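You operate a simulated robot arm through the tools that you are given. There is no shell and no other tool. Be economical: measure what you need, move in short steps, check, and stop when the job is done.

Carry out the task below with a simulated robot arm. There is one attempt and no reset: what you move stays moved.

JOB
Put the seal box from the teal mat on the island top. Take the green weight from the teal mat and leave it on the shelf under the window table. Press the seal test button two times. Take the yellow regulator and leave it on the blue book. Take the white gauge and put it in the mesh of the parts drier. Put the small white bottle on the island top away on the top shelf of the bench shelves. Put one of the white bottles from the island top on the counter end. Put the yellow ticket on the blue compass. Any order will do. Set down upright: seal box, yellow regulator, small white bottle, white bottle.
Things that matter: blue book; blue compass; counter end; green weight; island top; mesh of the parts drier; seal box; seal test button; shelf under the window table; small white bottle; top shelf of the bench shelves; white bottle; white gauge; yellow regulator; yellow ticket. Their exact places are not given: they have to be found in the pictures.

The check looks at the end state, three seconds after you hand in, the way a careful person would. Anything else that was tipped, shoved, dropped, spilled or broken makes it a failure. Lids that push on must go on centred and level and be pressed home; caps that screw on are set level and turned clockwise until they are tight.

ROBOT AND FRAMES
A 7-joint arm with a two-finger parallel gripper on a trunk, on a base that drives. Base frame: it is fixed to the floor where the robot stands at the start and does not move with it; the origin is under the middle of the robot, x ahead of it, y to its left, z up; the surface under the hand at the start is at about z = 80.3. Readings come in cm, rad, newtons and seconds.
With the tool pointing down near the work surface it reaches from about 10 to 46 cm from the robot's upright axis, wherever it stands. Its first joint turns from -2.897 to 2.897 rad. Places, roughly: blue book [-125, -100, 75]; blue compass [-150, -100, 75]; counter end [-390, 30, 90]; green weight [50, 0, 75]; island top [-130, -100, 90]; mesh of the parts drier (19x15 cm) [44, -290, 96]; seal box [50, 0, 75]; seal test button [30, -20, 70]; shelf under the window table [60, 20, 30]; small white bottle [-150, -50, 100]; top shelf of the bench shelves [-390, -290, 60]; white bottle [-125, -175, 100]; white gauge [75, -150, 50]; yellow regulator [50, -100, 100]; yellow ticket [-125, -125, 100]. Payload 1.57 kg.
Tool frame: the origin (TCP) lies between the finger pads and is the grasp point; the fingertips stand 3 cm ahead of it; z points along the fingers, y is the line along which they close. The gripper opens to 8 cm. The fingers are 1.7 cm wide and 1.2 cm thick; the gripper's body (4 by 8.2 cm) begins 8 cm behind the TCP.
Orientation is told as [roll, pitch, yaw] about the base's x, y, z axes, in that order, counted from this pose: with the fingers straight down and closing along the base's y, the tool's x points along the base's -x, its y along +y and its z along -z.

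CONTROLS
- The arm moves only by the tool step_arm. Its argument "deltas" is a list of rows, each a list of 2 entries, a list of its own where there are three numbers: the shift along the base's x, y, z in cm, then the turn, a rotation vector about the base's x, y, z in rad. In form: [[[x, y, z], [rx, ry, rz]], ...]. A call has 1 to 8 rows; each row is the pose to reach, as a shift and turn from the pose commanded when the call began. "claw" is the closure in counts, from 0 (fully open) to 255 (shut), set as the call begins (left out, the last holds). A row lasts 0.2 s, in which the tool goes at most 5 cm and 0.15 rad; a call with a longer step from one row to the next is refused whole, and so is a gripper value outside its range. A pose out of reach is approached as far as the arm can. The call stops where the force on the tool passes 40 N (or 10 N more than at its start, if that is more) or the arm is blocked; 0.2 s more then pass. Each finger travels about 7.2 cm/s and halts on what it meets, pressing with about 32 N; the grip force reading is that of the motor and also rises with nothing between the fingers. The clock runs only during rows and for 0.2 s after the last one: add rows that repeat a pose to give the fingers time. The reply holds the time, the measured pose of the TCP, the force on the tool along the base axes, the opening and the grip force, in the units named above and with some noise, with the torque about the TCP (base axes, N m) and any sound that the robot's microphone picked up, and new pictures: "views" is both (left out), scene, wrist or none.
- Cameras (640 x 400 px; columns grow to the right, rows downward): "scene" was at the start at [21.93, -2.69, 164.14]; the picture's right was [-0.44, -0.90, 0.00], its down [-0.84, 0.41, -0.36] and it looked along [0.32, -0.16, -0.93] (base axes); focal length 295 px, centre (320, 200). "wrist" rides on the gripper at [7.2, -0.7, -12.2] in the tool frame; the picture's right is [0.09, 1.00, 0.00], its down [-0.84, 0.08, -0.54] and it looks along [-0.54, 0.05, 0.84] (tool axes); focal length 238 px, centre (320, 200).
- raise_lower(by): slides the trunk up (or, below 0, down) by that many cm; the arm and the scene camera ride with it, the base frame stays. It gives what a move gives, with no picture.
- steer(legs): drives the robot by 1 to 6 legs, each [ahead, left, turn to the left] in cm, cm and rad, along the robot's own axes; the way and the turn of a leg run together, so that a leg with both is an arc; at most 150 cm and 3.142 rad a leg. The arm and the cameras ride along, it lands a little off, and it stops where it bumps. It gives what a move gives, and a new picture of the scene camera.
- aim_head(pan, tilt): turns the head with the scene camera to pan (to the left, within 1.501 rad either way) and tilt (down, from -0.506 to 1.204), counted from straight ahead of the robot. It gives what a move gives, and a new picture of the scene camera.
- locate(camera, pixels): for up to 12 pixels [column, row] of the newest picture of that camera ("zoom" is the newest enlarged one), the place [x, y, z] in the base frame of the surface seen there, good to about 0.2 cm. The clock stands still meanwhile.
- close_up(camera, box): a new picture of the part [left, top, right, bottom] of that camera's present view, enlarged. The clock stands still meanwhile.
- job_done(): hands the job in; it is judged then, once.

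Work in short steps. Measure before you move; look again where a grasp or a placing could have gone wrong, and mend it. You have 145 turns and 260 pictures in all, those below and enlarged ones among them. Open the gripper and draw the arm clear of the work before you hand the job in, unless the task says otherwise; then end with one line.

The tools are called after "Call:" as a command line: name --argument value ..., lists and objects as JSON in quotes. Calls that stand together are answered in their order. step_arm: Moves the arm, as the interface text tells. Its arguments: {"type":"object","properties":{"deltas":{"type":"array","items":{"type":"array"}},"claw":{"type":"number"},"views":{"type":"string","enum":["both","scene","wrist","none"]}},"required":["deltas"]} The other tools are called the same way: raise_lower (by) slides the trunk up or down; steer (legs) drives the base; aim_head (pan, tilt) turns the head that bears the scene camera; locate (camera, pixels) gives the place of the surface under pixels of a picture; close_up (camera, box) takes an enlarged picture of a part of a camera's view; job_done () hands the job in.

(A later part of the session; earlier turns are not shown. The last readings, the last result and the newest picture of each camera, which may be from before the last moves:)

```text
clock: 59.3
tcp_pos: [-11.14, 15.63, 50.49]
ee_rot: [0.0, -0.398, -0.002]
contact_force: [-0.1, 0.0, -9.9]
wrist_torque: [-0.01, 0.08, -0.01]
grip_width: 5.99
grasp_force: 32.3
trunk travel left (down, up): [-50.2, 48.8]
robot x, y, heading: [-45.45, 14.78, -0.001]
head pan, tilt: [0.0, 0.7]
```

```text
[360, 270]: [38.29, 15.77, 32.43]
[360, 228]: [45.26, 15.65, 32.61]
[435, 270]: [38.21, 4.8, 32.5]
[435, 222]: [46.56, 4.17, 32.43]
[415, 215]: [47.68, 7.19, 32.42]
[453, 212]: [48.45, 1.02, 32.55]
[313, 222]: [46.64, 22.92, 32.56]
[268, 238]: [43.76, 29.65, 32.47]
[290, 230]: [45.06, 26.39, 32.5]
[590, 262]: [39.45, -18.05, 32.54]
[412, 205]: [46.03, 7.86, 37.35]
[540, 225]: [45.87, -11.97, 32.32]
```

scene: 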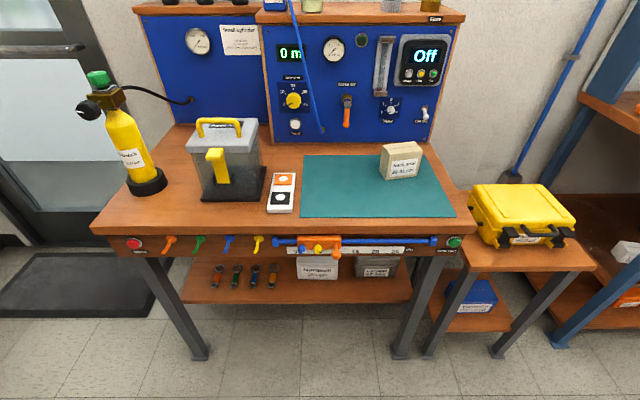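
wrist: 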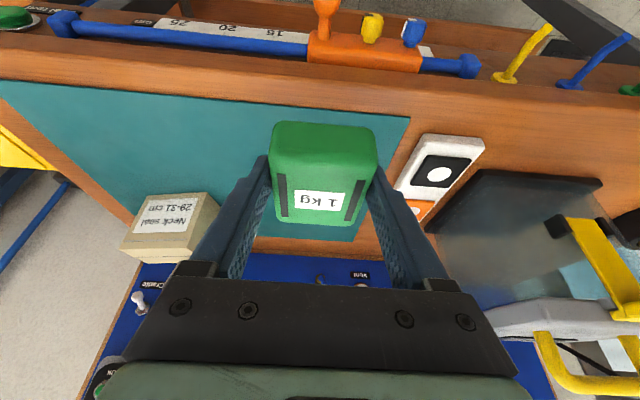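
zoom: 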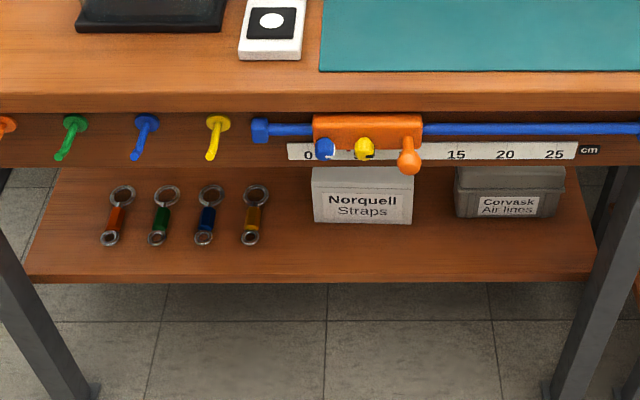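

Target: weight centre at (42.3, 4.1) on shelf z 32.45, in the front between the two boxes. Lower trunk by 20, lift arm 8.5 (TCP z≈39), drive in.

Call:
raise_lower --by -20

Call:
step_arm --deltas '[[[0, 0, 4], [0, 0, 0]], [[0, 0, 8.5], [0, 0, 0]]]' --views "none"

Call:
steer --legs '[[0, -11.5, 0], [34, 0, 0]]'

Call:
aim_head --pan 0 --tilt 0.9

```text
clock: 61.5
tcp_pos: [-11.13, 15.49, 30.4]
ee_rot: [0.001, -0.398, -0.004]
contact_force: [0.5, 0.1, -9.6]
wrist_torque: [0.0, 0.1, -0.02]
grip_width: 5.96
grasp_force: 31.7
trunk travel left (down, up): [-30.2, 68.8]
robot x, y, heading: [-45.32, 15.19, -0.005]
head pan, tilt: [0.0, 0.7]
```

```text
clock: 62.1
tcp_pos: [-11.25, 15.54, 38.91]
ee_rot: [0.0, -0.394, -0.005]
contact_force: [-0.7, 0.6, -10.1]
wrist_torque: [0.01, 0.06, -0.03]
grip_width: 5.98
grasp_force: 32.0
trunk travel left (down, up): [-30.2, 68.8]
robot x, y, heading: [-45.14, 15.02, 0.001]
head pan, tilt: [0.0, 0.7]
```

```text
clock: 65.1
tcp_pos: [23.21, 3.77, 38.92]
ee_rot: [0.0, -0.399, -0.005]
contact_force: [-0.9, -0.5, -10.1]
wrist_torque: [0.01, 0.07, -0.02]
grip_width: 5.98
grasp_force: 31.9
trunk travel left (down, up): [-30.2, 68.8]
robot x, y, heading: [-10.99, 3.72, -0.008]
head pan, tilt: [0.0, 0.7]
```

scene: 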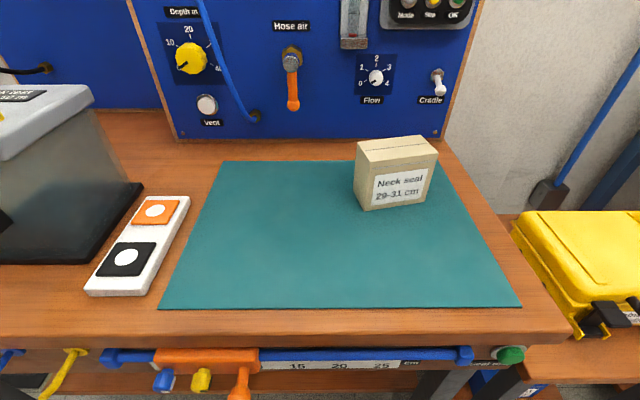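

```text
clock: 65.8
tcp_pos: [23.16, 3.79, 38.9]
ee_rot: [-0.001, -0.397, -0.007]
contact_force: [0.4, 0.2, -9.6]
wrist_torque: [-0.01, 0.09, -0.02]
grip_width: 5.99
grasp_force: 31.9
trunk travel left (down, up): [-30.2, 68.8]
robot x, y, heading: [-11.14, 3.23, -0.008]
head pan, tilt: [0.0, 0.901]
```

scene: 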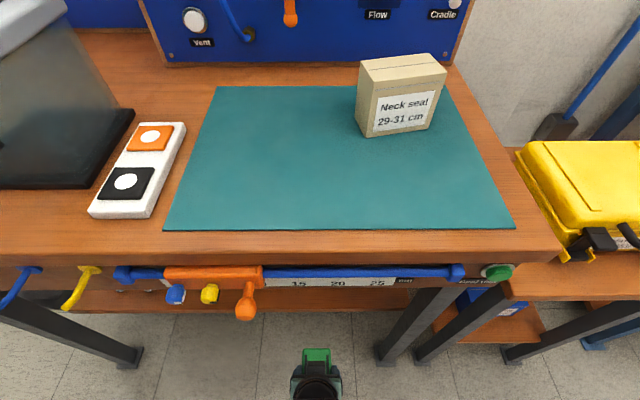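

Drive 7 cm more, then extend under the table in steps.

Call:
steer --legs '[[7, 0.4, 0]]'

Call:
step_arm --deltas '[[[3, 0, 0], [0, 0, 0]], [[6, 0, 0], [0, 0, 0]], [[9, 0, 0], [0, 0, 0]]]' --views "both"

```text
clock: 66.8
tcp_pos: [30.08, 4.08, 38.92]
ee_rot: [0.0, -0.398, -0.007]
contact_force: [-0.5, 0.2, -9.3]
wrist_torque: [-0.01, 0.11, 0.0]
grip_width: 5.99
grasp_force: 32.2
trunk travel left (down, up): [-30.2, 68.8]
robot x, y, heading: [-3.83, 3.88, -0.007]
head pan, tilt: [0.0, 0.901]
```

scene: 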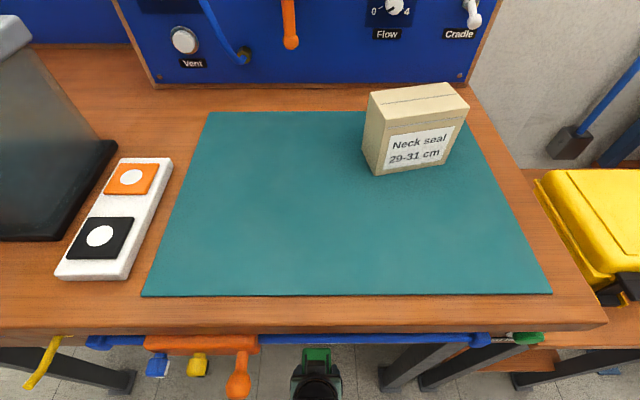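

```text
clock: 67.7
tcp_pos: [39.01, 3.93, 38.8]
ee_rot: [0.001, -0.394, -0.007]
contact_force: [0.7, -0.5, -10.8]
wrist_torque: [-0.01, 0.05, 0.0]
grip_width: 5.98
grasp_force: 32.0
trunk travel left (down, up): [-30.2, 68.8]
robot x, y, heading: [-3.84, 4.01, -0.005]
head pan, tilt: [0.0, 0.901]
```

scene: 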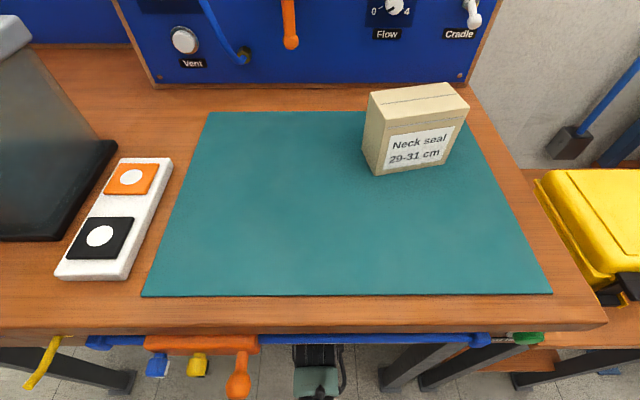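
wrist: 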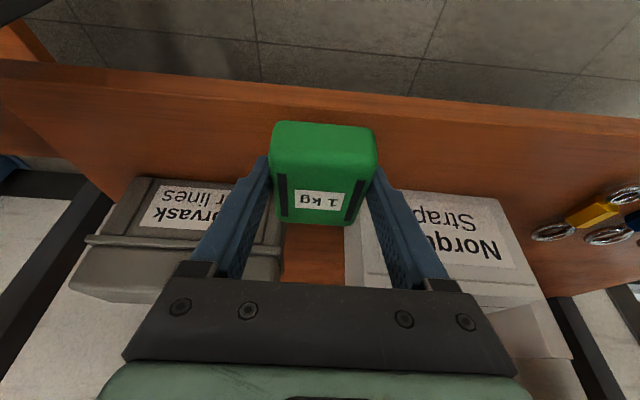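

Extend 2.7 cm and lower onto the shelf.

Call:
step_arm --deltas '[[[2.7, 0.1, 0], [0, 0, 0]], [[2.7, 0.1, -1.5], [0, 0, 0]], [[2.7, 0.1, -2.6], [0, 0, 0]], [[2.7, 0.1, -3.1], [0, 0, 0]], [[2.7, 0.1, -3.3], [0, 0, 0]]]' --views "wrist"

```text
clock: 68.8
tcp_pos: [41.92, 4.15, 35.67]
ee_rot: [0.001, -0.397, -0.005]
contact_force: [-2.0, -0.5, -4.3]
wrist_torque: [0.2, -0.1, 0.08]
grip_width: 6.01
grasp_force: 32.2
trunk travel left (down, up): [-30.2, 68.8]
robot x, y, heading: [-3.91, 3.8, -0.009]
head pan, tilt: [0.0, 0.901]
```

wrist: 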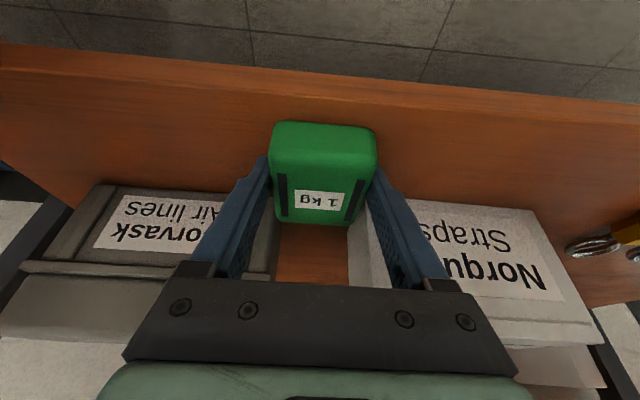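

Contact made. Open and withdraw back along the tool axis, then out.

Call:
step_arm --deltas '[[[0, 0, 0], [0, 0, 0]], [[0, 0, 0], [0, 0, 0]], [[-0.8, 0, 2], [0, 0, 0]], [[-2.2, 0, 4.5], [0, 0, 0]], [[-6, 0, 5], [0, 0, 0]], [[-10, 0, 5], [0, 0, 0]], [[-14, 0, 5], [0, 0, 0]]]' --claw 0 --views "wrist"

Call:
steer --legs '[[-40, 0, 0]]'

```text
clock: 70.5
tcp_pos: [27.77, 4.19, 40.67]
ee_rot: [-0.001, -0.398, -0.008]
contact_force: [0.2, -0.5, 0.3]
wrist_torque: [0.03, 0.01, 0.01]
grip_width: 8.01
grasp_force: 0.1
trunk travel left (down, up): [-30.2, 68.8]
robot x, y, heading: [-4.11, 3.66, -0.007]
head pan, tilt: [0.0, 0.901]
```

wrist: 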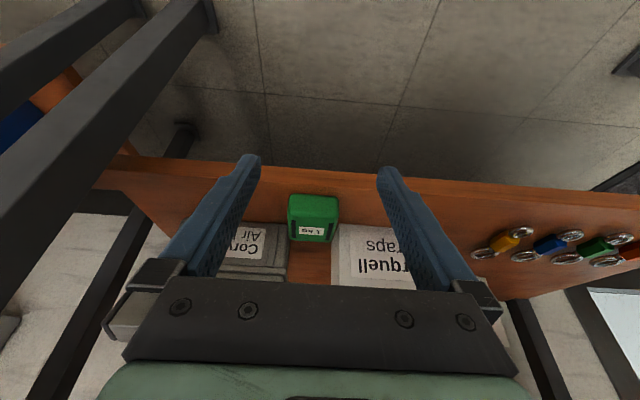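

```text
clock: 73.0
tcp_pos: [-12.32, 4.63, 40.66]
ee_rot: [0.001, -0.397, -0.012]
contact_force: [0.3, -0.1, 0.0]
wrist_torque: [0.02, 0.03, 0.03]
grip_width: 8.0
grasp_force: 0.1
trunk travel left (down, up): [-30.2, 68.8]
robot x, y, heading: [-44.16, 4.07, -0.01]
head pan, tilt: [0.0, 0.901]
```

scene: 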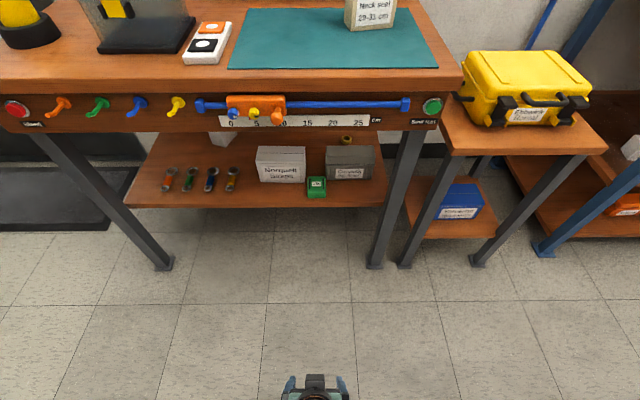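

Weight is on the shelf front (316,186). Next the seal box: raise trunk and return above the mat, straightening the tool.

Call:
raise_lower --by 40

Call:
raise_lower --by 20

Call:
step_arm --deltas '[[[0, 0, 4], [0, 0.13, 0]], [[0, 0, 8], [0, 0.26, 0]], [[0, 0, 12], [0, 0.4, 0]]]' --views "none"

Call:
steer --legs '[[38, -11, 0]]'

Call:
close_up --camera "scene" --box '[260, 100, 420, 200]'

```text
clock: 76.8
tcp_pos: [-12.46, 4.53, 80.65]
ee_rot: [-0.001, -0.399, -0.012]
contact_force: [-0.2, -0.5, 0.8]
wrist_torque: [0.01, 0.0, 0.0]
grip_width: 8.0
grasp_force: 0.0
trunk travel left (down, up): [-70.2, 28.8]
robot x, y, heading: [-44.29, 3.78, -0.009]
head pan, tilt: [0.0, 0.901]
```

```text
clock: 79.0
tcp_pos: [-12.34, 4.53, 100.56]
ee_rot: [0.0, -0.4, -0.012]
contact_force: [-0.2, 0.0, -0.5]
wrist_torque: [-0.02, -0.03, 0.03]
grip_width: 7.99
grasp_force: 0.0
trunk travel left (down, up): [-90.2, 8.8]
robot x, y, heading: [-44.34, 4.21, -0.006]
head pan, tilt: [0.0, 0.901]
```

```text
clock: 79.8
tcp_pos: [-14.43, 4.3, 110.0]
ee_rot: [-0.027, -0.004, 0.0]
contact_force: [-0.2, -1.6, -0.6]
wrist_torque: [0.12, -0.01, -0.03]
grip_width: 8.02
grasp_force: 0.1
out of reach, approached as far as the arm can: row 3
trunk travel left (down, up): [-90.2, 8.8]
robot x, y, heading: [-44.39, 4.32, -0.009]
head pan, tilt: [0.0, 0.901]
```

```text
clock: 82.2
tcp_pos: [23.47, -7.33, 109.85]
ee_rot: [-0.021, -0.003, -0.004]
contact_force: [-0.2, 0.1, 0.4]
wrist_torque: [0.0, 0.01, -0.01]
grip_width: 8.01
grasp_force: 0.2
trunk travel left (down, up): [-90.2, 8.8]
robot x, y, heading: [-6.31, -7.13, -0.008]
head pan, tilt: [0.0, 0.901]
```

scene: 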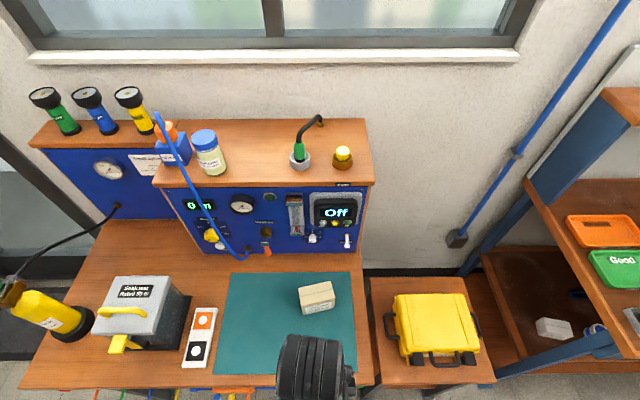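

```text
4.00 times, centred on (340, 150) of scene
```

zoom: 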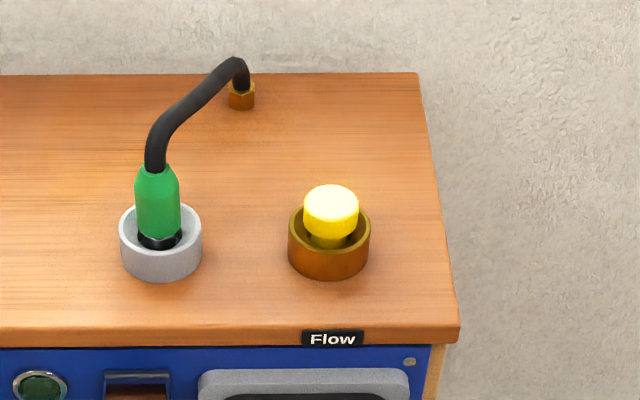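

Call:
close_up --camera "scene" --box '[270, 260, 366, 320]'

Call:
locate --camera "zoom" --pixels '[[190, 185], [405, 140], [438, 225], [210, 280], [225, 358], [310, 210], [320, 300], [420, 290]]'

```text
6.67 times, centred on (318, 290) of scene
```

zoom: 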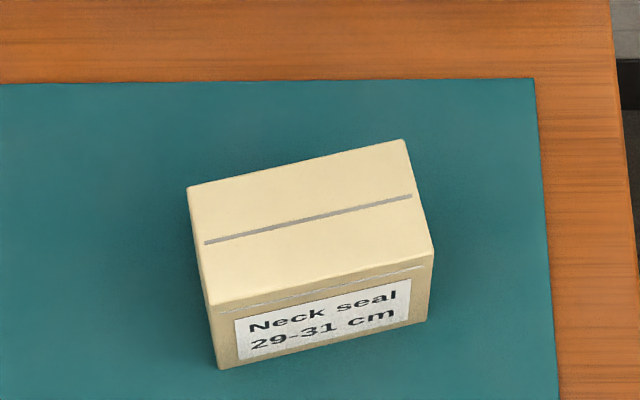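

```text
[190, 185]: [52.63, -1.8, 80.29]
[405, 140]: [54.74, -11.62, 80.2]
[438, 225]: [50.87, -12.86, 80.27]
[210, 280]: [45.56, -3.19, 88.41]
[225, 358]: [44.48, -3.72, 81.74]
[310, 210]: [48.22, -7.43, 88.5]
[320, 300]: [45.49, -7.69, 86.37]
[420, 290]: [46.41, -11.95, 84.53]
```

Call:
locate --camera "zoom" --pixels '[[196, 193], [400, 148], [426, 243], [216, 297], [308, 170], [320, 268], [205, 245], [412, 195]]'

```text
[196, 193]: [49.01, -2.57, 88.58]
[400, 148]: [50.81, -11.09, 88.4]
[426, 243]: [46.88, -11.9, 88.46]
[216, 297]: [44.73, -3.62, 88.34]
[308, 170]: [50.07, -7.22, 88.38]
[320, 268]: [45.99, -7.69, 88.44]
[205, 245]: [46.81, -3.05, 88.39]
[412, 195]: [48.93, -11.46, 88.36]
```

Box top: centre (47.85, −7.3), 8.9 × 4.4 cm, height 8; depth axis is 0.24 rad off x. Drive 10 cm closer and yaw the tool −1.33.

Call:
steer --legs '[[10, 0, 0]]'

Call:
step_arm --deltas '[[[2, 0, 0], [0, 0, -0.14]], [[4, 0, 0], [0, 0, -0.28]], [[6, 0, 0], [0, 0, -0.42]], [[8, 0, 0], [0, 0, -0.56]], [[10, 0, -1], [0, 0, -0.7]], [[12, 0, -2], [0, 0, -0.84]], [[14, 0, -3], [0, 0, -0.98]], [[14.3, 0, -4], [0, 0, -1.12]]]' --views "none"

```text
clock: 83.4
tcp_pos: [33.46, -7.51, 109.91]
ee_rot: [-0.024, -0.002, -0.008]
contact_force: [0.4, 0.8, -0.1]
wrist_torque: [-0.01, 0.04, 0.0]
grip_width: 7.99
grasp_force: 0.0
trunk travel left (down, up): [-90.2, 8.8]
robot x, y, heading: [3.75, -7.35, -0.012]
head pan, tilt: [0.0, 0.901]
```

scene: 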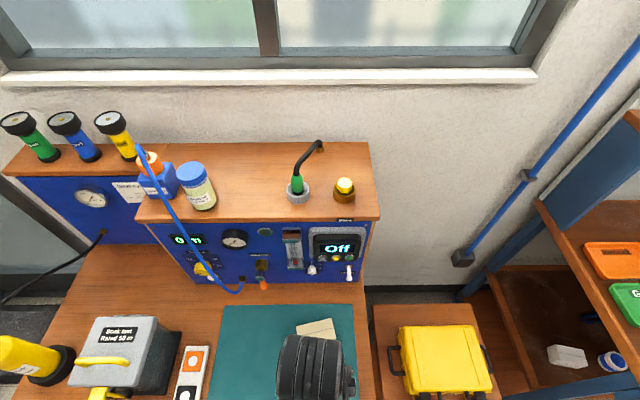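

```text
clock: 85.2
tcp_pos: [47.96, -7.41, 105.76]
ee_rot: [-0.02, -0.005, -1.128]
contact_force: [0.0, -0.7, -0.1]
wrist_torque: [-0.02, 0.0, -0.03]
grip_width: 8.0
grasp_force: 0.1
trunk travel left (down, up): [-90.2, 8.8]
robot x, y, heading: [3.8, -7.52, -0.015]
head pan, tilt: [0.0, 0.901]
```

Finish the yaw, remove the small roll, and go down part way to look.

Call:
step_arm --deltas '[[[-0.1, 0.1, -3], [0.02, 0, -0.14]], [[-0.1, 0.1, -7], [0.02, 0, -0.2]], [[-0.1, 0.1, -11], [0.02, 0, -0.2]], [[-0.1, 0.1, -11], [0.02, 0, -0.2]]]' --views "wrist"

```text
clock: 86.2
tcp_pos: [47.65, -7.34, 94.91]
ee_rot: [-0.012, 0.017, -1.327]
contact_force: [-0.3, 0.3, -0.3]
wrist_torque: [0.03, 0.01, 0.01]
grip_width: 8.0
grasp_force: 0.1
trunk travel left (down, up): [-90.2, 8.8]
robot x, y, heading: [3.46, -7.27, -0.011]
head pan, tilt: [0.0, 0.901]
```

wrist: 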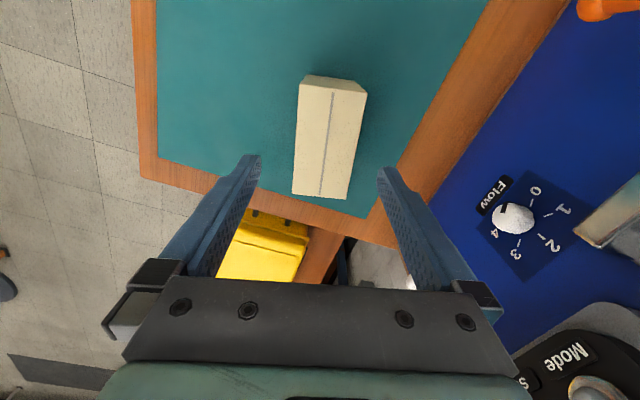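

Aligned. Descend to TCP z 85, correcting the tiny tilt, and close.

Call:
step_arm --deltas '[[[0.1, 0, -3], [-0.011, -0.018, 0]], [[0.1, 0, -6], [-0.011, -0.018, 0]], [[0.1, 0, -9], [-0.011, -0.018, 0]], [[0.1, 0, -9.9], [-0.011, -0.018, 0]], [[0.1, 0, -9.9], [-0.011, -0.018, 0]]]' --views "none"

Call:
step_arm --deltas '[[[0, 0, 0], [0, 0, 0]], [[0, 0, 0], [0, 0, 0]], [[0, 0, 0], [0, 0, 0]], [[0, 0, 0], [0, 0, 0]]]' --claw 255 --views "wrist"

```text
clock: 87.4
tcp_pos: [47.87, -7.41, 85.06]
ee_rot: [0.0, 0.0, -1.326]
contact_force: [-0.2, 0.7, -0.4]
wrist_torque: [-0.01, 0.01, 0.0]
grip_width: 7.97
grasp_force: 0.1
trunk travel left (down, up): [-90.2, 8.8]
robot x, y, heading: [3.63, -7.6, -0.012]
head pan, tilt: [0.0, 0.901]
```

```text
clock: 88.4
tcp_pos: [47.79, -7.36, 85.0]
ee_rot: [0.0, 0.001, -1.325]
contact_force: [0.4, 0.6, -0.1]
wrist_torque: [0.03, -0.07, -0.01]
grip_width: 4.98
grasp_force: 31.7
trunk travel left (down, up): [-90.2, 8.8]
robot x, y, heading: [3.84, -7.48, -0.014]
head pan, tilt: [0.0, 0.901]
```

wrist: 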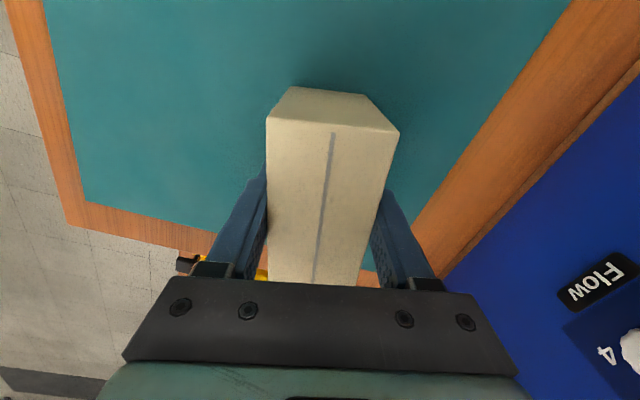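

Gripped (5.0 cm). Lift, retract, drive back and turn to see the island.

Call:
step_arm --deltas '[[[0, 0, 3], [0, 0, 0]], [[0, 0, 7], [0, 0, 0]], [[0, 0, 11], [0, 0, 0]], [[-4, 0, 14], [0, 0, 0]], [[-8, 0, 16], [0, 0, 0]], [[-12, 0, 16], [0, 0, 0]]]' --views "none"

Call:
steer --legs '[[-38, -20, 0], [0, 0, -1.57]]'

Call:
aim_head --pan -0.9 --tilt 0.5

```text
clock: 89.8
tcp_pos: [35.67, -7.2, 101.08]
ee_rot: [-0.001, 0.0, -1.327]
contact_force: [-0.6, 0.0, -1.0]
wrist_torque: [0.01, -0.01, 0.01]
grip_width: 4.96
grasp_force: 31.9
trunk travel left (down, up): [-90.2, 8.8]
robot x, y, heading: [3.9, -7.23, -0.015]
head pan, tilt: [0.0, 0.901]
```

```text
clock: 96.2
tcp_pos: [-33.95, -59.07, 101.05]
ee_rot: [0.001, -0.001, -2.893]
contact_force: [-0.1, 0.8, -1.3]
wrist_torque: [0.0, 0.01, -0.01]
grip_width: 4.95
grasp_force: 31.9
trunk travel left (down, up): [-90.2, 8.8]
robot x, y, heading: [-34.29, -27.24, -1.581]
head pan, tilt: [0.0, 0.901]
```

scene: 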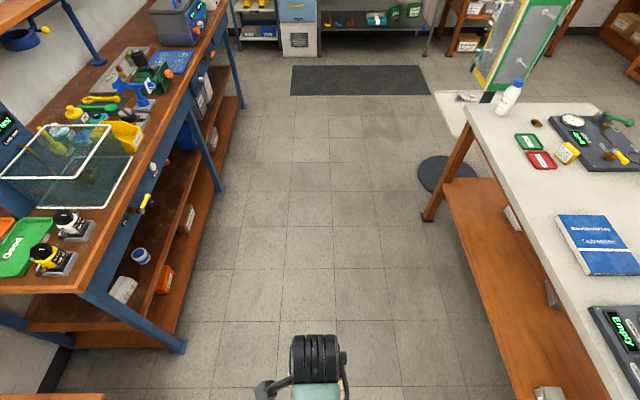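

```text
clock: 97.4
tcp_pos: [-33.87, -59.16, 101.14]
ee_rot: [0.002, -0.002, -2.892]
contact_force: [-0.2, 0.5, -2.1]
wrist_torque: [0.0, 0.0, 0.01]
grip_width: 4.98
grasp_force: 32.2
trunk travel left (down, up): [-90.2, 8.8]
robot x, y, heading: [-33.94, -27.15, -1.578]
head pan, tilt: [-0.901, 0.499]
```

scene: 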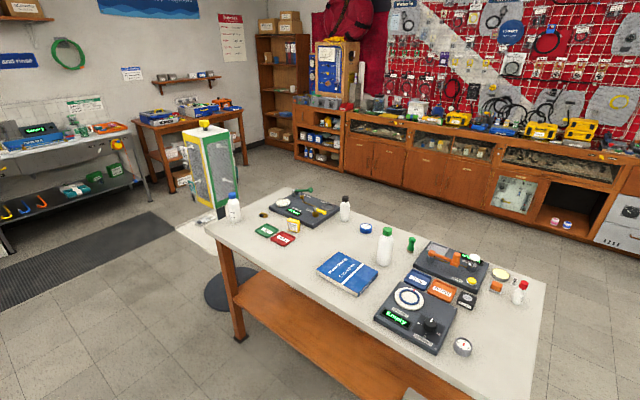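

The whole island is in view; enlarge it.

Call:
close_up --camera "scene" --box '[200, 180, 390, 300]'

Call:
close_up --camera "scene" --box '[340, 210, 550, 370]'

Call:
locate --camera "scene" --pixels '[[345, 213], [365, 230], [385, 255], [233, 210], [348, 272], [293, 228], [408, 297], [520, 290], [265, 258], [330, 240], [205, 218], [545, 275]]'

```text
3.33 times, centred on (295, 240) of scene
```

zoom: 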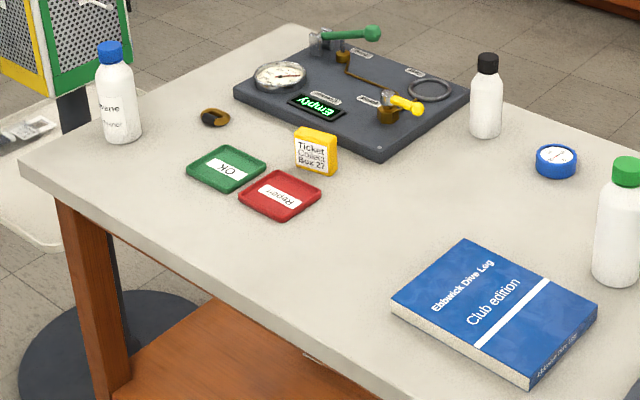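

```text
2.50 times, centred on (445, 290) of scene
```

zoom: 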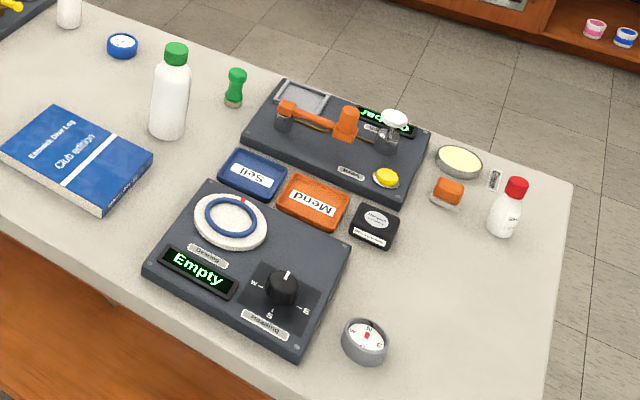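

```text
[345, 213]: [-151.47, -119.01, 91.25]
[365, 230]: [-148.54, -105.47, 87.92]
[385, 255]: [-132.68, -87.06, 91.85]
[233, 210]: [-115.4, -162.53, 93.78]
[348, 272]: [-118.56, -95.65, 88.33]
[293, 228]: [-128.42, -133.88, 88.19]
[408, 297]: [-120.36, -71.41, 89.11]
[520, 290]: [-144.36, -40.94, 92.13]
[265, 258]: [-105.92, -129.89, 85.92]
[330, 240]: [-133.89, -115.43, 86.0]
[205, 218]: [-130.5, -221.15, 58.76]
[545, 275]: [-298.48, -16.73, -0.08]
```

Island top z 86. Candidates: small bottle red cap (−144,−41), blue-cap bottle (−115,−162), green-cap (−133,−87), black-cap (−151,−119); blue compass (−148,−105); book (−118,−96); ticket (−128,−134). Measure free surface for the box between trays and book.

Call:
locate --camera "scene" --pixels '[[300, 250], [290, 262], [310, 272], [318, 268], [280, 248], [285, 240], [345, 254], [375, 272], [359, 294], [300, 280], [508, 335], [480, 355]]'

```text
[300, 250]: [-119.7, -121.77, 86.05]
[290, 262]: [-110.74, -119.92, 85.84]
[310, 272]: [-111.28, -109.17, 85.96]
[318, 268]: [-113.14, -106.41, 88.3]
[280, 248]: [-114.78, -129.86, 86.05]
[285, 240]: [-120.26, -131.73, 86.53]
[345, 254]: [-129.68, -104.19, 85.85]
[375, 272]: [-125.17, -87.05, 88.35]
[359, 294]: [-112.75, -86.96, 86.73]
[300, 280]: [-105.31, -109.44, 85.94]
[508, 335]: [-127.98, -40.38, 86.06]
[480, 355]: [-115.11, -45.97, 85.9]
```

Free spot around (−110,−118). Drive ahead 91, turn right to face the island, and advance.

Call:
steer --legs '[[91, 0, 0], [0, 0, -1.56], [34, 0, 0]]'

Call:
aim_head --pan 0 --tilt 1.0

```text
clock: 107.8
tcp_pos: [-101.13, -120.1, 101.0]
ee_rot: [0.001, 0.002, 1.844]
contact_force: [-0.5, 0.3, -1.3]
wrist_torque: [-0.01, -0.01, 0.01]
grip_width: 4.97
grasp_force: 31.7
trunk travel left (down, up): [-90.2, 8.8]
robot x, y, heading: [-69.29, -118.58, -3.125]
head pan, tilt: [-0.901, 0.499]
```

scene: 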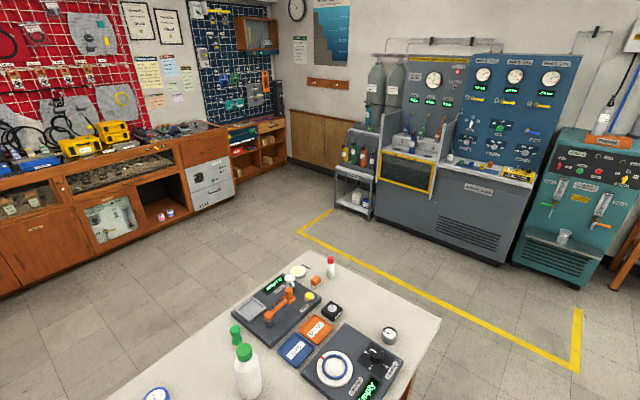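

```text
clock: 109.0
tcp_pos: [-101.02, -119.98, 101.1]
ee_rot: [-0.005, 0.0, 1.846]
contact_force: [-0.1, -0.5, -0.7]
wrist_torque: [-0.02, 0.03, 0.0]
grip_width: 4.98
grasp_force: 31.7
trunk travel left (down, up): [-90.2, 8.8]
robot x, y, heading: [-69.01, -118.96, -3.124]
head pan, tilt: [0.0, 1.0]
```

scene: 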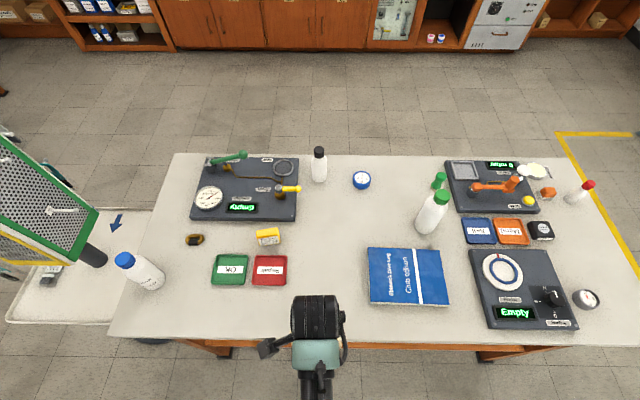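

Clear overview. Measure gap between red tray (287) and book (368).

Call:
locate --camera "scene" --pixels '[[290, 280], [365, 285], [328, 280], [328, 260], [268, 237], [280, 237], [362, 180], [125, 260], [405, 270], [440, 196], [320, 155], [586, 185]]'

Call:
step_arm --deltas '[[[-3, 0.5, 0], [0, 0, -0.14]], [[-6, 1, 0], [0, 0, -0.27]], [[-10, 1, -3], [0, 0, -0.27]], [[-10, 1, -7], [0, 0, -0.27]]]' --views "both"

```text
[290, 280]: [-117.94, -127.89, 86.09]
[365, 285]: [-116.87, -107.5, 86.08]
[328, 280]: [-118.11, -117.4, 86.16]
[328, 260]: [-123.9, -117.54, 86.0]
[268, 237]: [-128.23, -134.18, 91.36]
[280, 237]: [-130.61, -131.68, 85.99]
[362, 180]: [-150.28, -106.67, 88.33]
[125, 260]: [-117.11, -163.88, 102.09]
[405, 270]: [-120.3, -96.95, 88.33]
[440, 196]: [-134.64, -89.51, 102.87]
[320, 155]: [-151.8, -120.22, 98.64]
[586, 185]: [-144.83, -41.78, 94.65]
```

```text
clock: 110.0
tcp_pos: [-111.2, -119.03, 94.04]
ee_rot: [0.002, 0.0, 1.573]
contact_force: [0.0, 0.2, -0.9]
wrist_torque: [0.0, 0.02, 0.03]
grip_width: 4.96
grasp_force: 31.7
trunk travel left (down, up): [-90.2, 8.8]
robot x, y, heading: [-68.42, -118.49, -3.127]
head pan, tilt: [0.0, 1.0]
```

scene: 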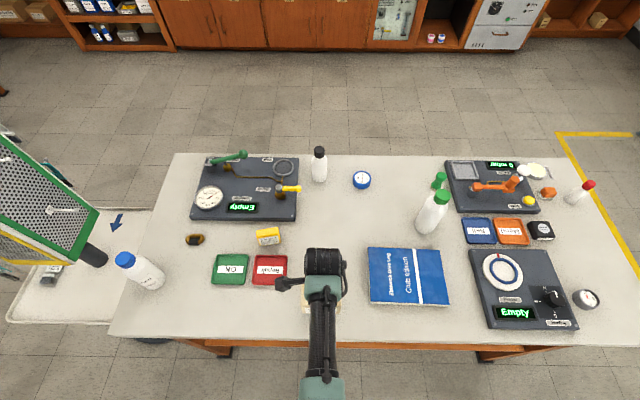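
wrist: 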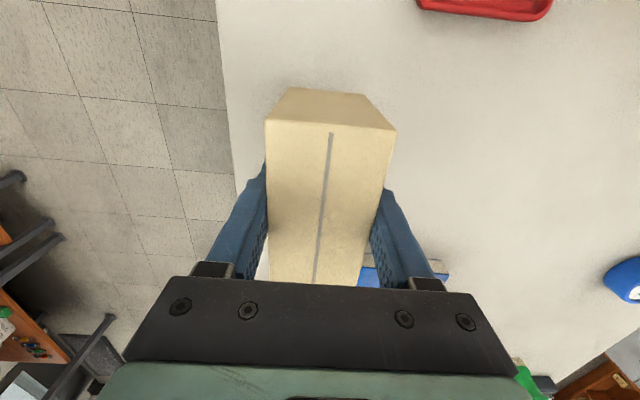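

Over free surface. Lower to TCP ≈90.7, release and rise.

Call:
step_arm --deltas '[[[0, 0.3, -1.5], [0, 0, 0]], [[0, 0.3, -2.6], [0, 0, 0]], [[0, 0.3, -3.1], [0, 0, 0]], [[0, 0.3, -3.4], [0, 0, 0]], [[0, 0.3, -3.4], [0, 0, 0]]]' --views "none"

Call:
step_arm --deltas '[[[0, 0, 0], [0, 0, 0]], [[0, 0, 0], [0, 0, 0]], [[0, 0, 2], [0, 0, 0]], [[0, 0, 6], [0, 0, 0]], [[0, 0, 10], [0, 0, 0]], [[2, 0, 14], [0, 0, 0]], [[5, 0, 16], [0, 0, 0]]]' --claw 0 --views "both"

```text
clock: 111.2
tcp_pos: [-111.16, -118.71, 90.6]
ee_rot: [0.001, 0.0, 1.574]
contact_force: [0.9, 1.8, 9.1]
wrist_torque: [-0.05, -0.22, -0.03]
grip_width: 4.98
grasp_force: 31.7
trunk travel left (down, up): [-90.2, 8.8]
robot x, y, heading: [-69.16, -118.73, -3.124]
head pan, tilt: [0.0, 1.0]
```

```text
clock: 112.8
tcp_pos: [-105.87, -118.7, 106.71]
ee_rot: [0.001, 0.002, 1.575]
contact_force: [-0.1, -0.4, -0.3]
wrist_torque: [0.0, 0.05, -0.01]
grip_width: 8.0
grasp_force: 0.1
trunk travel left (down, up): [-90.2, 8.8]
robot x, y, heading: [-68.93, -118.61, -3.127]
head pan, tilt: [0.0, 1.0]
```

scene: 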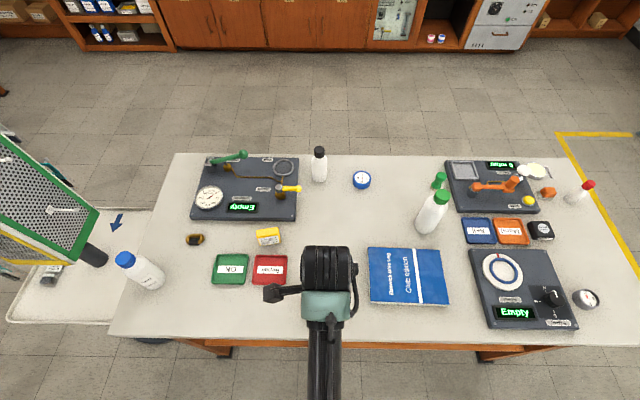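
wrist: 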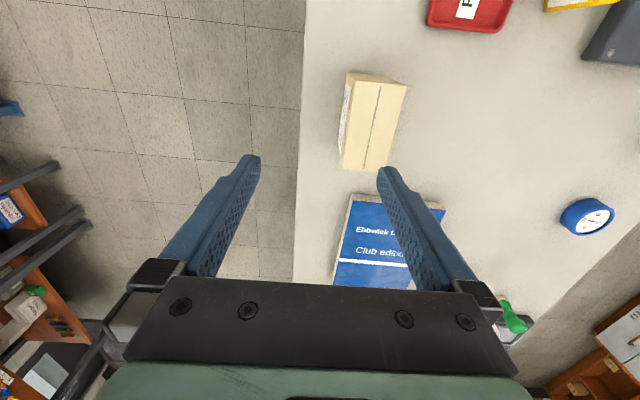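

Box stands well. Next the yellow ticket (268,237); enlarge it and the compass.

Call:
close_up --camera "scene" --box '[230, 165, 390, 265]'

Call:
locate --camera "zoom" --pixels '[[110, 265], [190, 258], [112, 285], [195, 275], [152, 262], [155, 312], [505, 60], [550, 60], [528, 40], [528, 75], [528, 95]]'

```text
4.00 times, centred on (310, 215) of scene
```

zoom: 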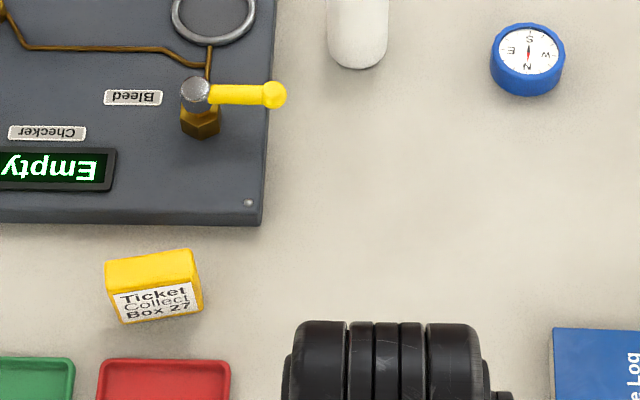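

```text
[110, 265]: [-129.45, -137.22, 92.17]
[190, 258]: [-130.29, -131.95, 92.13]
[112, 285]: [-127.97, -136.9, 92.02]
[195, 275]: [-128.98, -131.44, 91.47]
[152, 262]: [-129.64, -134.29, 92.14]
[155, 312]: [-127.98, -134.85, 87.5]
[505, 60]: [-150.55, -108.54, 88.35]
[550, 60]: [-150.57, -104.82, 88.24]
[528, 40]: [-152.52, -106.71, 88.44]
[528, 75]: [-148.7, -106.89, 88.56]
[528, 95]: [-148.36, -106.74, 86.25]
```

Ticket block: 5.7 wide, ~2.5 thick, 6 tall, centre ≈(−129.3,−134.4). I'll pick it from this side with a tilted tool gripping its width. Drive to y≈−135, a bit closer, and restore the tool yaw.

Call:
steer --legs '[[0, 13, 0], [5, 0, 0]]'

Call:
step_arm --deltas '[[[0, 0, 0], [0, 0, 0.145]], [[0, 0, 0], [0, 0, 0.29]], [[0, 0, 0], [0, 0, 0.435]], [[0, 0, 0], [0, 0, 0.58]], [[0, 0, 0], [0, 0, 0.725]], [[0, 0, 0], [0, 0, 0.87]], [[0, 0, 0], [0, 0, 1.015]], [[0, 0, 0], [0, 0, 1.16]]]' --views "none"

Call:
step_arm --deltas '[[[0, 0, 0], [0, 0, 0.145]], [[0, 0, 0], [0, 0, 0.29]], [[0, 0, 0], [0, 0, 0.435]], [[0, 0, 0], [0, 0, 0.565]]]' --views "none"

Call:
step_arm --deltas '[[[0, 0, 0], [-0.023, 0.146, 0]], [[0, 0, 0], [-0.046, 0.29, 0]], [[0, 0, 0], [-0.069, 0.43, 0]], [[0, 0, 0], [-0.09, 0.57, 0]], [[0, 0, 0], [-0.11, 0.7, 0]], [[0, 0, 0], [-0.126, 0.79, 0]]]' --views "both"

```text
clock: 114.6
tcp_pos: [-110.67, -131.5, 106.71]
ee_rot: [0.003, 0.002, 1.575]
contact_force: [0.2, -0.2, 0.0]
wrist_torque: [0.03, -0.02, -0.02]
grip_width: 7.99
grasp_force: 0.0
trunk travel left (down, up): [-90.2, 8.8]
robot x, y, heading: [-73.87, -131.98, -3.125]
head pan, tilt: [0.0, 1.0]
```

scene: 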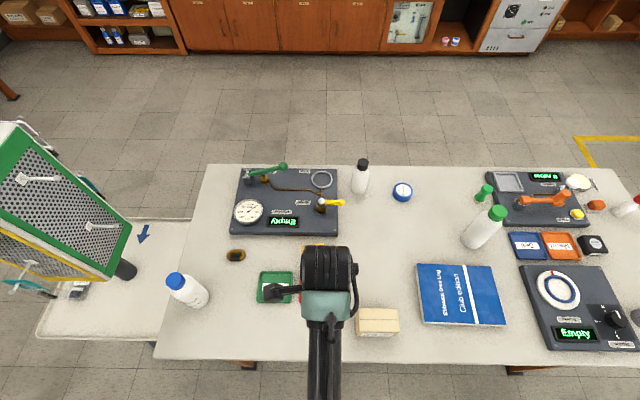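

```text
clock: 116.4
tcp_pos: [-110.72, -131.77, 106.67]
ee_rot: [-0.001, 0.001, 2.737]
contact_force: [-1.1, 0.2, 0.1]
wrist_torque: [0.0, -0.01, 0.01]
grip_width: 7.99
grasp_force: 0.1
trunk travel left (down, up): [-90.2, 8.8]
robot x, y, heading: [-73.62, -131.98, -3.122]
head pan, tilt: [0.0, 1.0]
```

```text
clock: 117.4
tcp_pos: [-110.65, -131.63, 106.72]
ee_rot: [-0.001, 0.001, -2.98]
contact_force: [-0.2, -0.3, 0.1]
wrist_torque: [-0.01, 0.0, 0.03]
grip_width: 8.02
grasp_force: 0.1
trunk travel left (down, up): [-90.2, 8.8]
robot x, y, heading: [-73.74, -131.88, -3.124]
head pan, tilt: [0.0, 1.0]
```

```text
clock: 118.8
tcp_pos: [-110.73, -131.47, 106.7]
ee_rot: [0.0, -0.801, -2.986]
contact_force: [0.0, -0.6, 1.0]
wrist_torque: [-0.02, 0.02, -0.01]
grip_width: 7.98
grasp_force: 0.1
trunk travel left (down, up): [-90.2, 8.8]
robot x, y, heading: [-74.09, -131.75, -3.126]
head pan, tilt: [0.0, 1.0]
```

scene: 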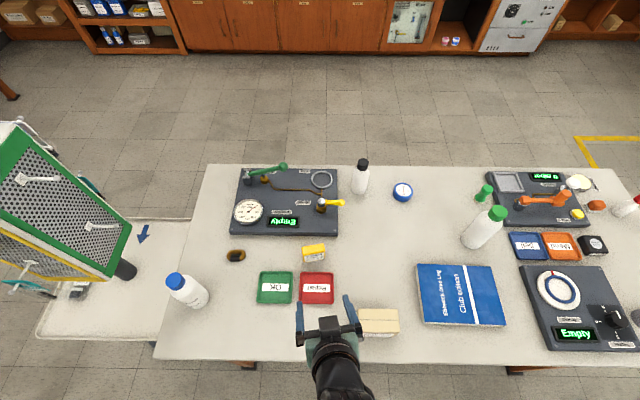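
wrist: 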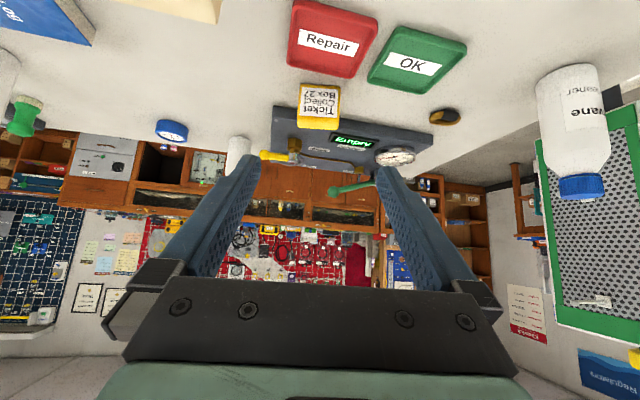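

Ticket visible at (313,252) scene. Check board edge and ticket once more, then drive 4 cm closer.

Call:
locate --camera "scene" --pixels '[[312, 246], [313, 255], [303, 248], [324, 247], [330, 234], [310, 235], [340, 202]]'

Call:
steer --legs '[[4, 1.5, 0]]'

```text
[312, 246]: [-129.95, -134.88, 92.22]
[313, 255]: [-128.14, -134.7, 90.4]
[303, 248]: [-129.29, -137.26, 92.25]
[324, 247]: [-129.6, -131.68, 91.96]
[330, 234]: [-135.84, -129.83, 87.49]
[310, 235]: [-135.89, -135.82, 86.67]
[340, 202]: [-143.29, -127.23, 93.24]
```

```text
clock: 119.7
tcp_pos: [-114.44, -133.12, 106.69]
ee_rot: [-0.002, -0.802, -2.985]
contact_force: [0.0, -0.2, -0.3]
wrist_torque: [-0.02, 0.02, 0.03]
grip_width: 8.03
grasp_force: 0.1
trunk travel left (down, up): [-90.2, 8.8]
robot x, y, heading: [-77.74, -133.61, -3.123]
head pan, tilt: [0.0, 1.0]
```

scene: 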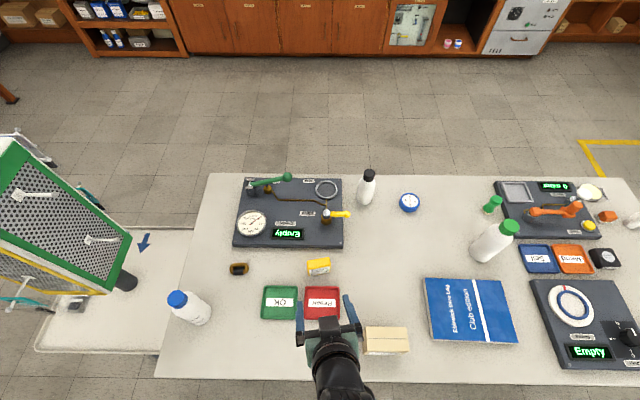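

Board edge at x −135.9, clear. Approach the ticket along the tool axis.

Call:
step_arm --deltas '[[[-2, -0.3, -4], [0, 0, 0]], [[-4, -0.6, -7], [0, 0, 0]], [[-7, -0.9, -9], [0, 0, 0]], [[-10, -1.2, -11.7], [0, 0, 0]], [[-12.5, -1.3, -14.1], [0, 0, 0]]]' --views "both"

```text
clock: 120.9
tcp_pos: [-127.22, -134.44, 92.42]
ee_rot: [-0.001, -0.799, -2.986]
contact_force: [0.3, -0.1, 0.6]
wrist_torque: [0.0, 0.0, 0.04]
grip_width: 7.98
grasp_force: 0.1
trunk travel left (down, up): [-90.2, 8.8]
robot x, y, heading: [-77.83, -133.42, -3.126]
head pan, tilt: [0.0, 1.0]
```

scene: 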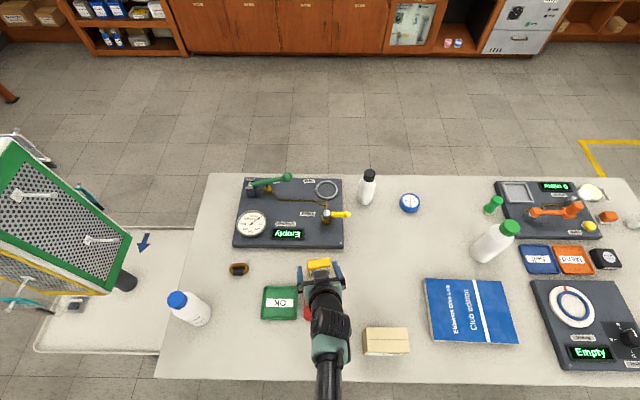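
wrist: 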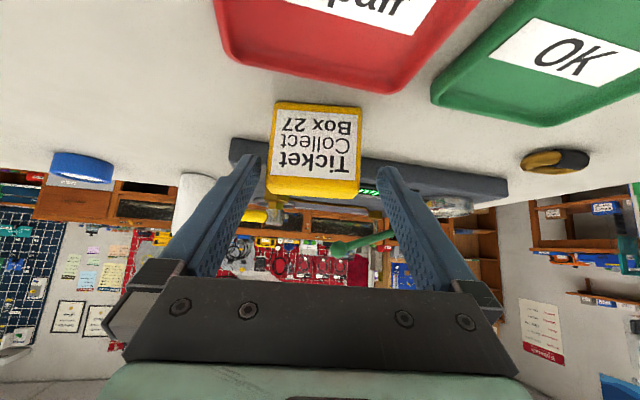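

Ticket is between the fingers; final approach, then close.

Call:
step_arm --deltas '[[[-1, 0.1, -1], [0, 0, 0]], [[-2.1, 0.2, -2.1], [0, 0, 0]], [[-2.1, 0.2, -2.1], [0, 0, 0]]]' --views "none"

Call:
step_arm --deltas '[[[0, 0, 0], [0, 0, 0]], [[0, 0, 0], [0, 0, 0]], [[0, 0, 0], [0, 0, 0]], [[0, 0, 0], [0, 0, 0]]]' --claw 255 --views "wrist"

```text
clock: 121.7
tcp_pos: [-129.28, -134.34, 90.43]
ee_rot: [-0.001, -0.798, -2.983]
contact_force: [0.5, 0.6, 0.5]
wrist_torque: [0.02, -0.02, 0.03]
grip_width: 7.98
grasp_force: 0.0
trunk travel left (down, up): [-90.2, 8.8]
robot x, y, heading: [-77.73, -133.35, -3.128]
head pan, tilt: [0.0, 1.0]
```

```text
clock: 122.7
tcp_pos: [-129.08, -134.22, 90.35]
ee_rot: [0.0, -0.799, -2.985]
contact_force: [-0.5, -0.3, -0.1]
wrist_torque: [-0.04, 0.0, 0.03]
grip_width: 6.12
grasp_force: 31.8
trunk travel left (down, up): [-90.2, 8.8]
robot x, y, heading: [-77.59, -133.05, -3.123]
head pan, tilt: [0.0, 1.0]
```

wrist: 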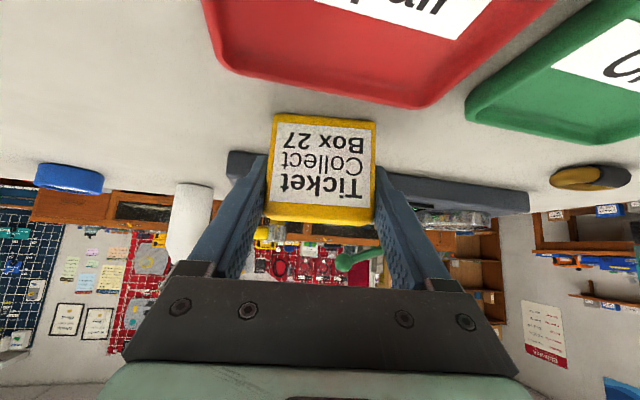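

Held (6.1 cm). Lift, retract, and drive around the near end of the island to its far side.

Call:
step_arm --deltas '[[[0, 0, 3], [0, 0, 0]], [[0, 0, 7], [0, 0, 0]], [[1, 0, 11], [0, 0, 0]], [[5, 0, 14], [0, 0, 0]], [[9, 0, 16], [0, 0, 0]], [[13, 0, 16], [0, 0, 0]], [[16, 0, 16], [0, 0, 0]]]' --views "wrist"

Call:
steer --legs '[[-20, 0, 0], [0, -144, 0], [100, 0, 0], [55, 0, 0]]'

```text
clock: 124.3
tcp_pos: [-113.16, -134.2, 106.54]
ee_rot: [0.003, -0.801, -2.987]
contact_force: [-0.3, 0.5, 0.2]
wrist_torque: [-0.04, 0.03, 0.03]
grip_width: 6.15
grasp_force: 31.6
trunk travel left (down, up): [-90.2, 8.8]
robot x, y, heading: [-77.96, -133.29, -3.126]
head pan, tilt: [0.0, 1.0]
```

wrist: 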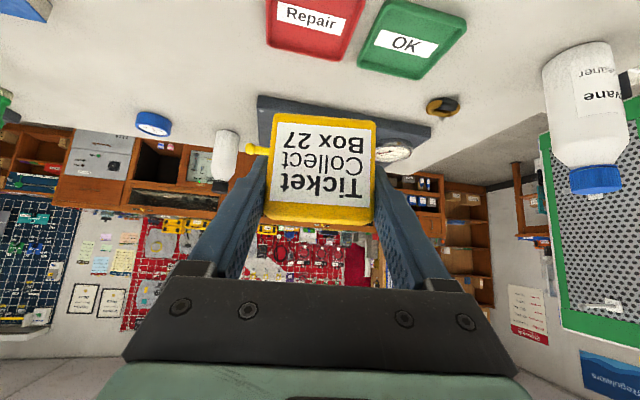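

```text
clock: 140.2
tcp_pos: [-251.17, 8.19, 106.38]
ee_rot: [0.0, -0.799, -2.993]
contact_force: [1.3, 0.6, -0.3]
wrist_torque: [0.0, 0.0, 0.0]
grip_width: 6.07
grasp_force: 32.6
trunk travel left (down, up): [-90.2, 8.8]
robot x, y, heading: [-215.26, 8.51, -3.137]
head pan, tilt: [0.0, 1.0]
```

scene: 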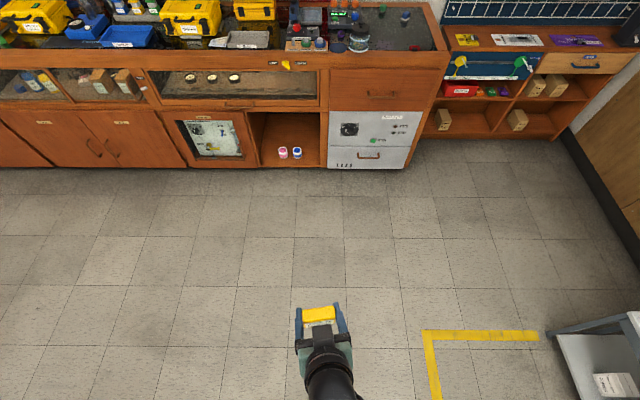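

Now turn left to face the island from the far side and move to the compass.

Call:
steer --legs '[[0, 0, 3.13], [0, -114, 0], [20, 0, 0]]'

```text
clock: 154.6
tcp_pos: [-158.38, -103.8, 106.44]
ee_rot: [0.0, -0.799, 0.152]
contact_force: [0.0, -0.2, -0.5]
wrist_torque: [-0.01, -0.02, 0.01]
grip_width: 6.13
grasp_force: 31.7
trunk travel left (down, up): [-90.2, 8.8]
robot x, y, heading: [-193.77, -104.65, 0.017]
head pan, tilt: [0.0, 1.0]
```

scene: 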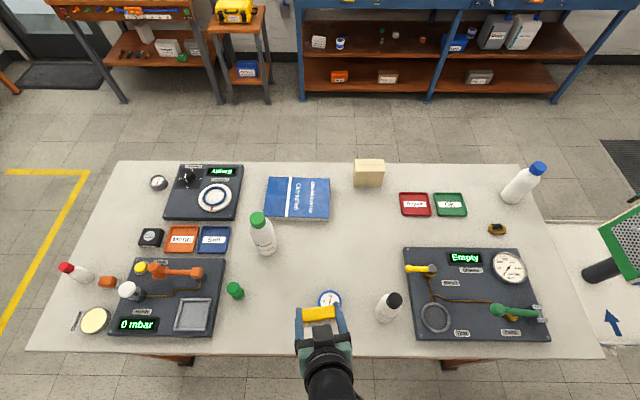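

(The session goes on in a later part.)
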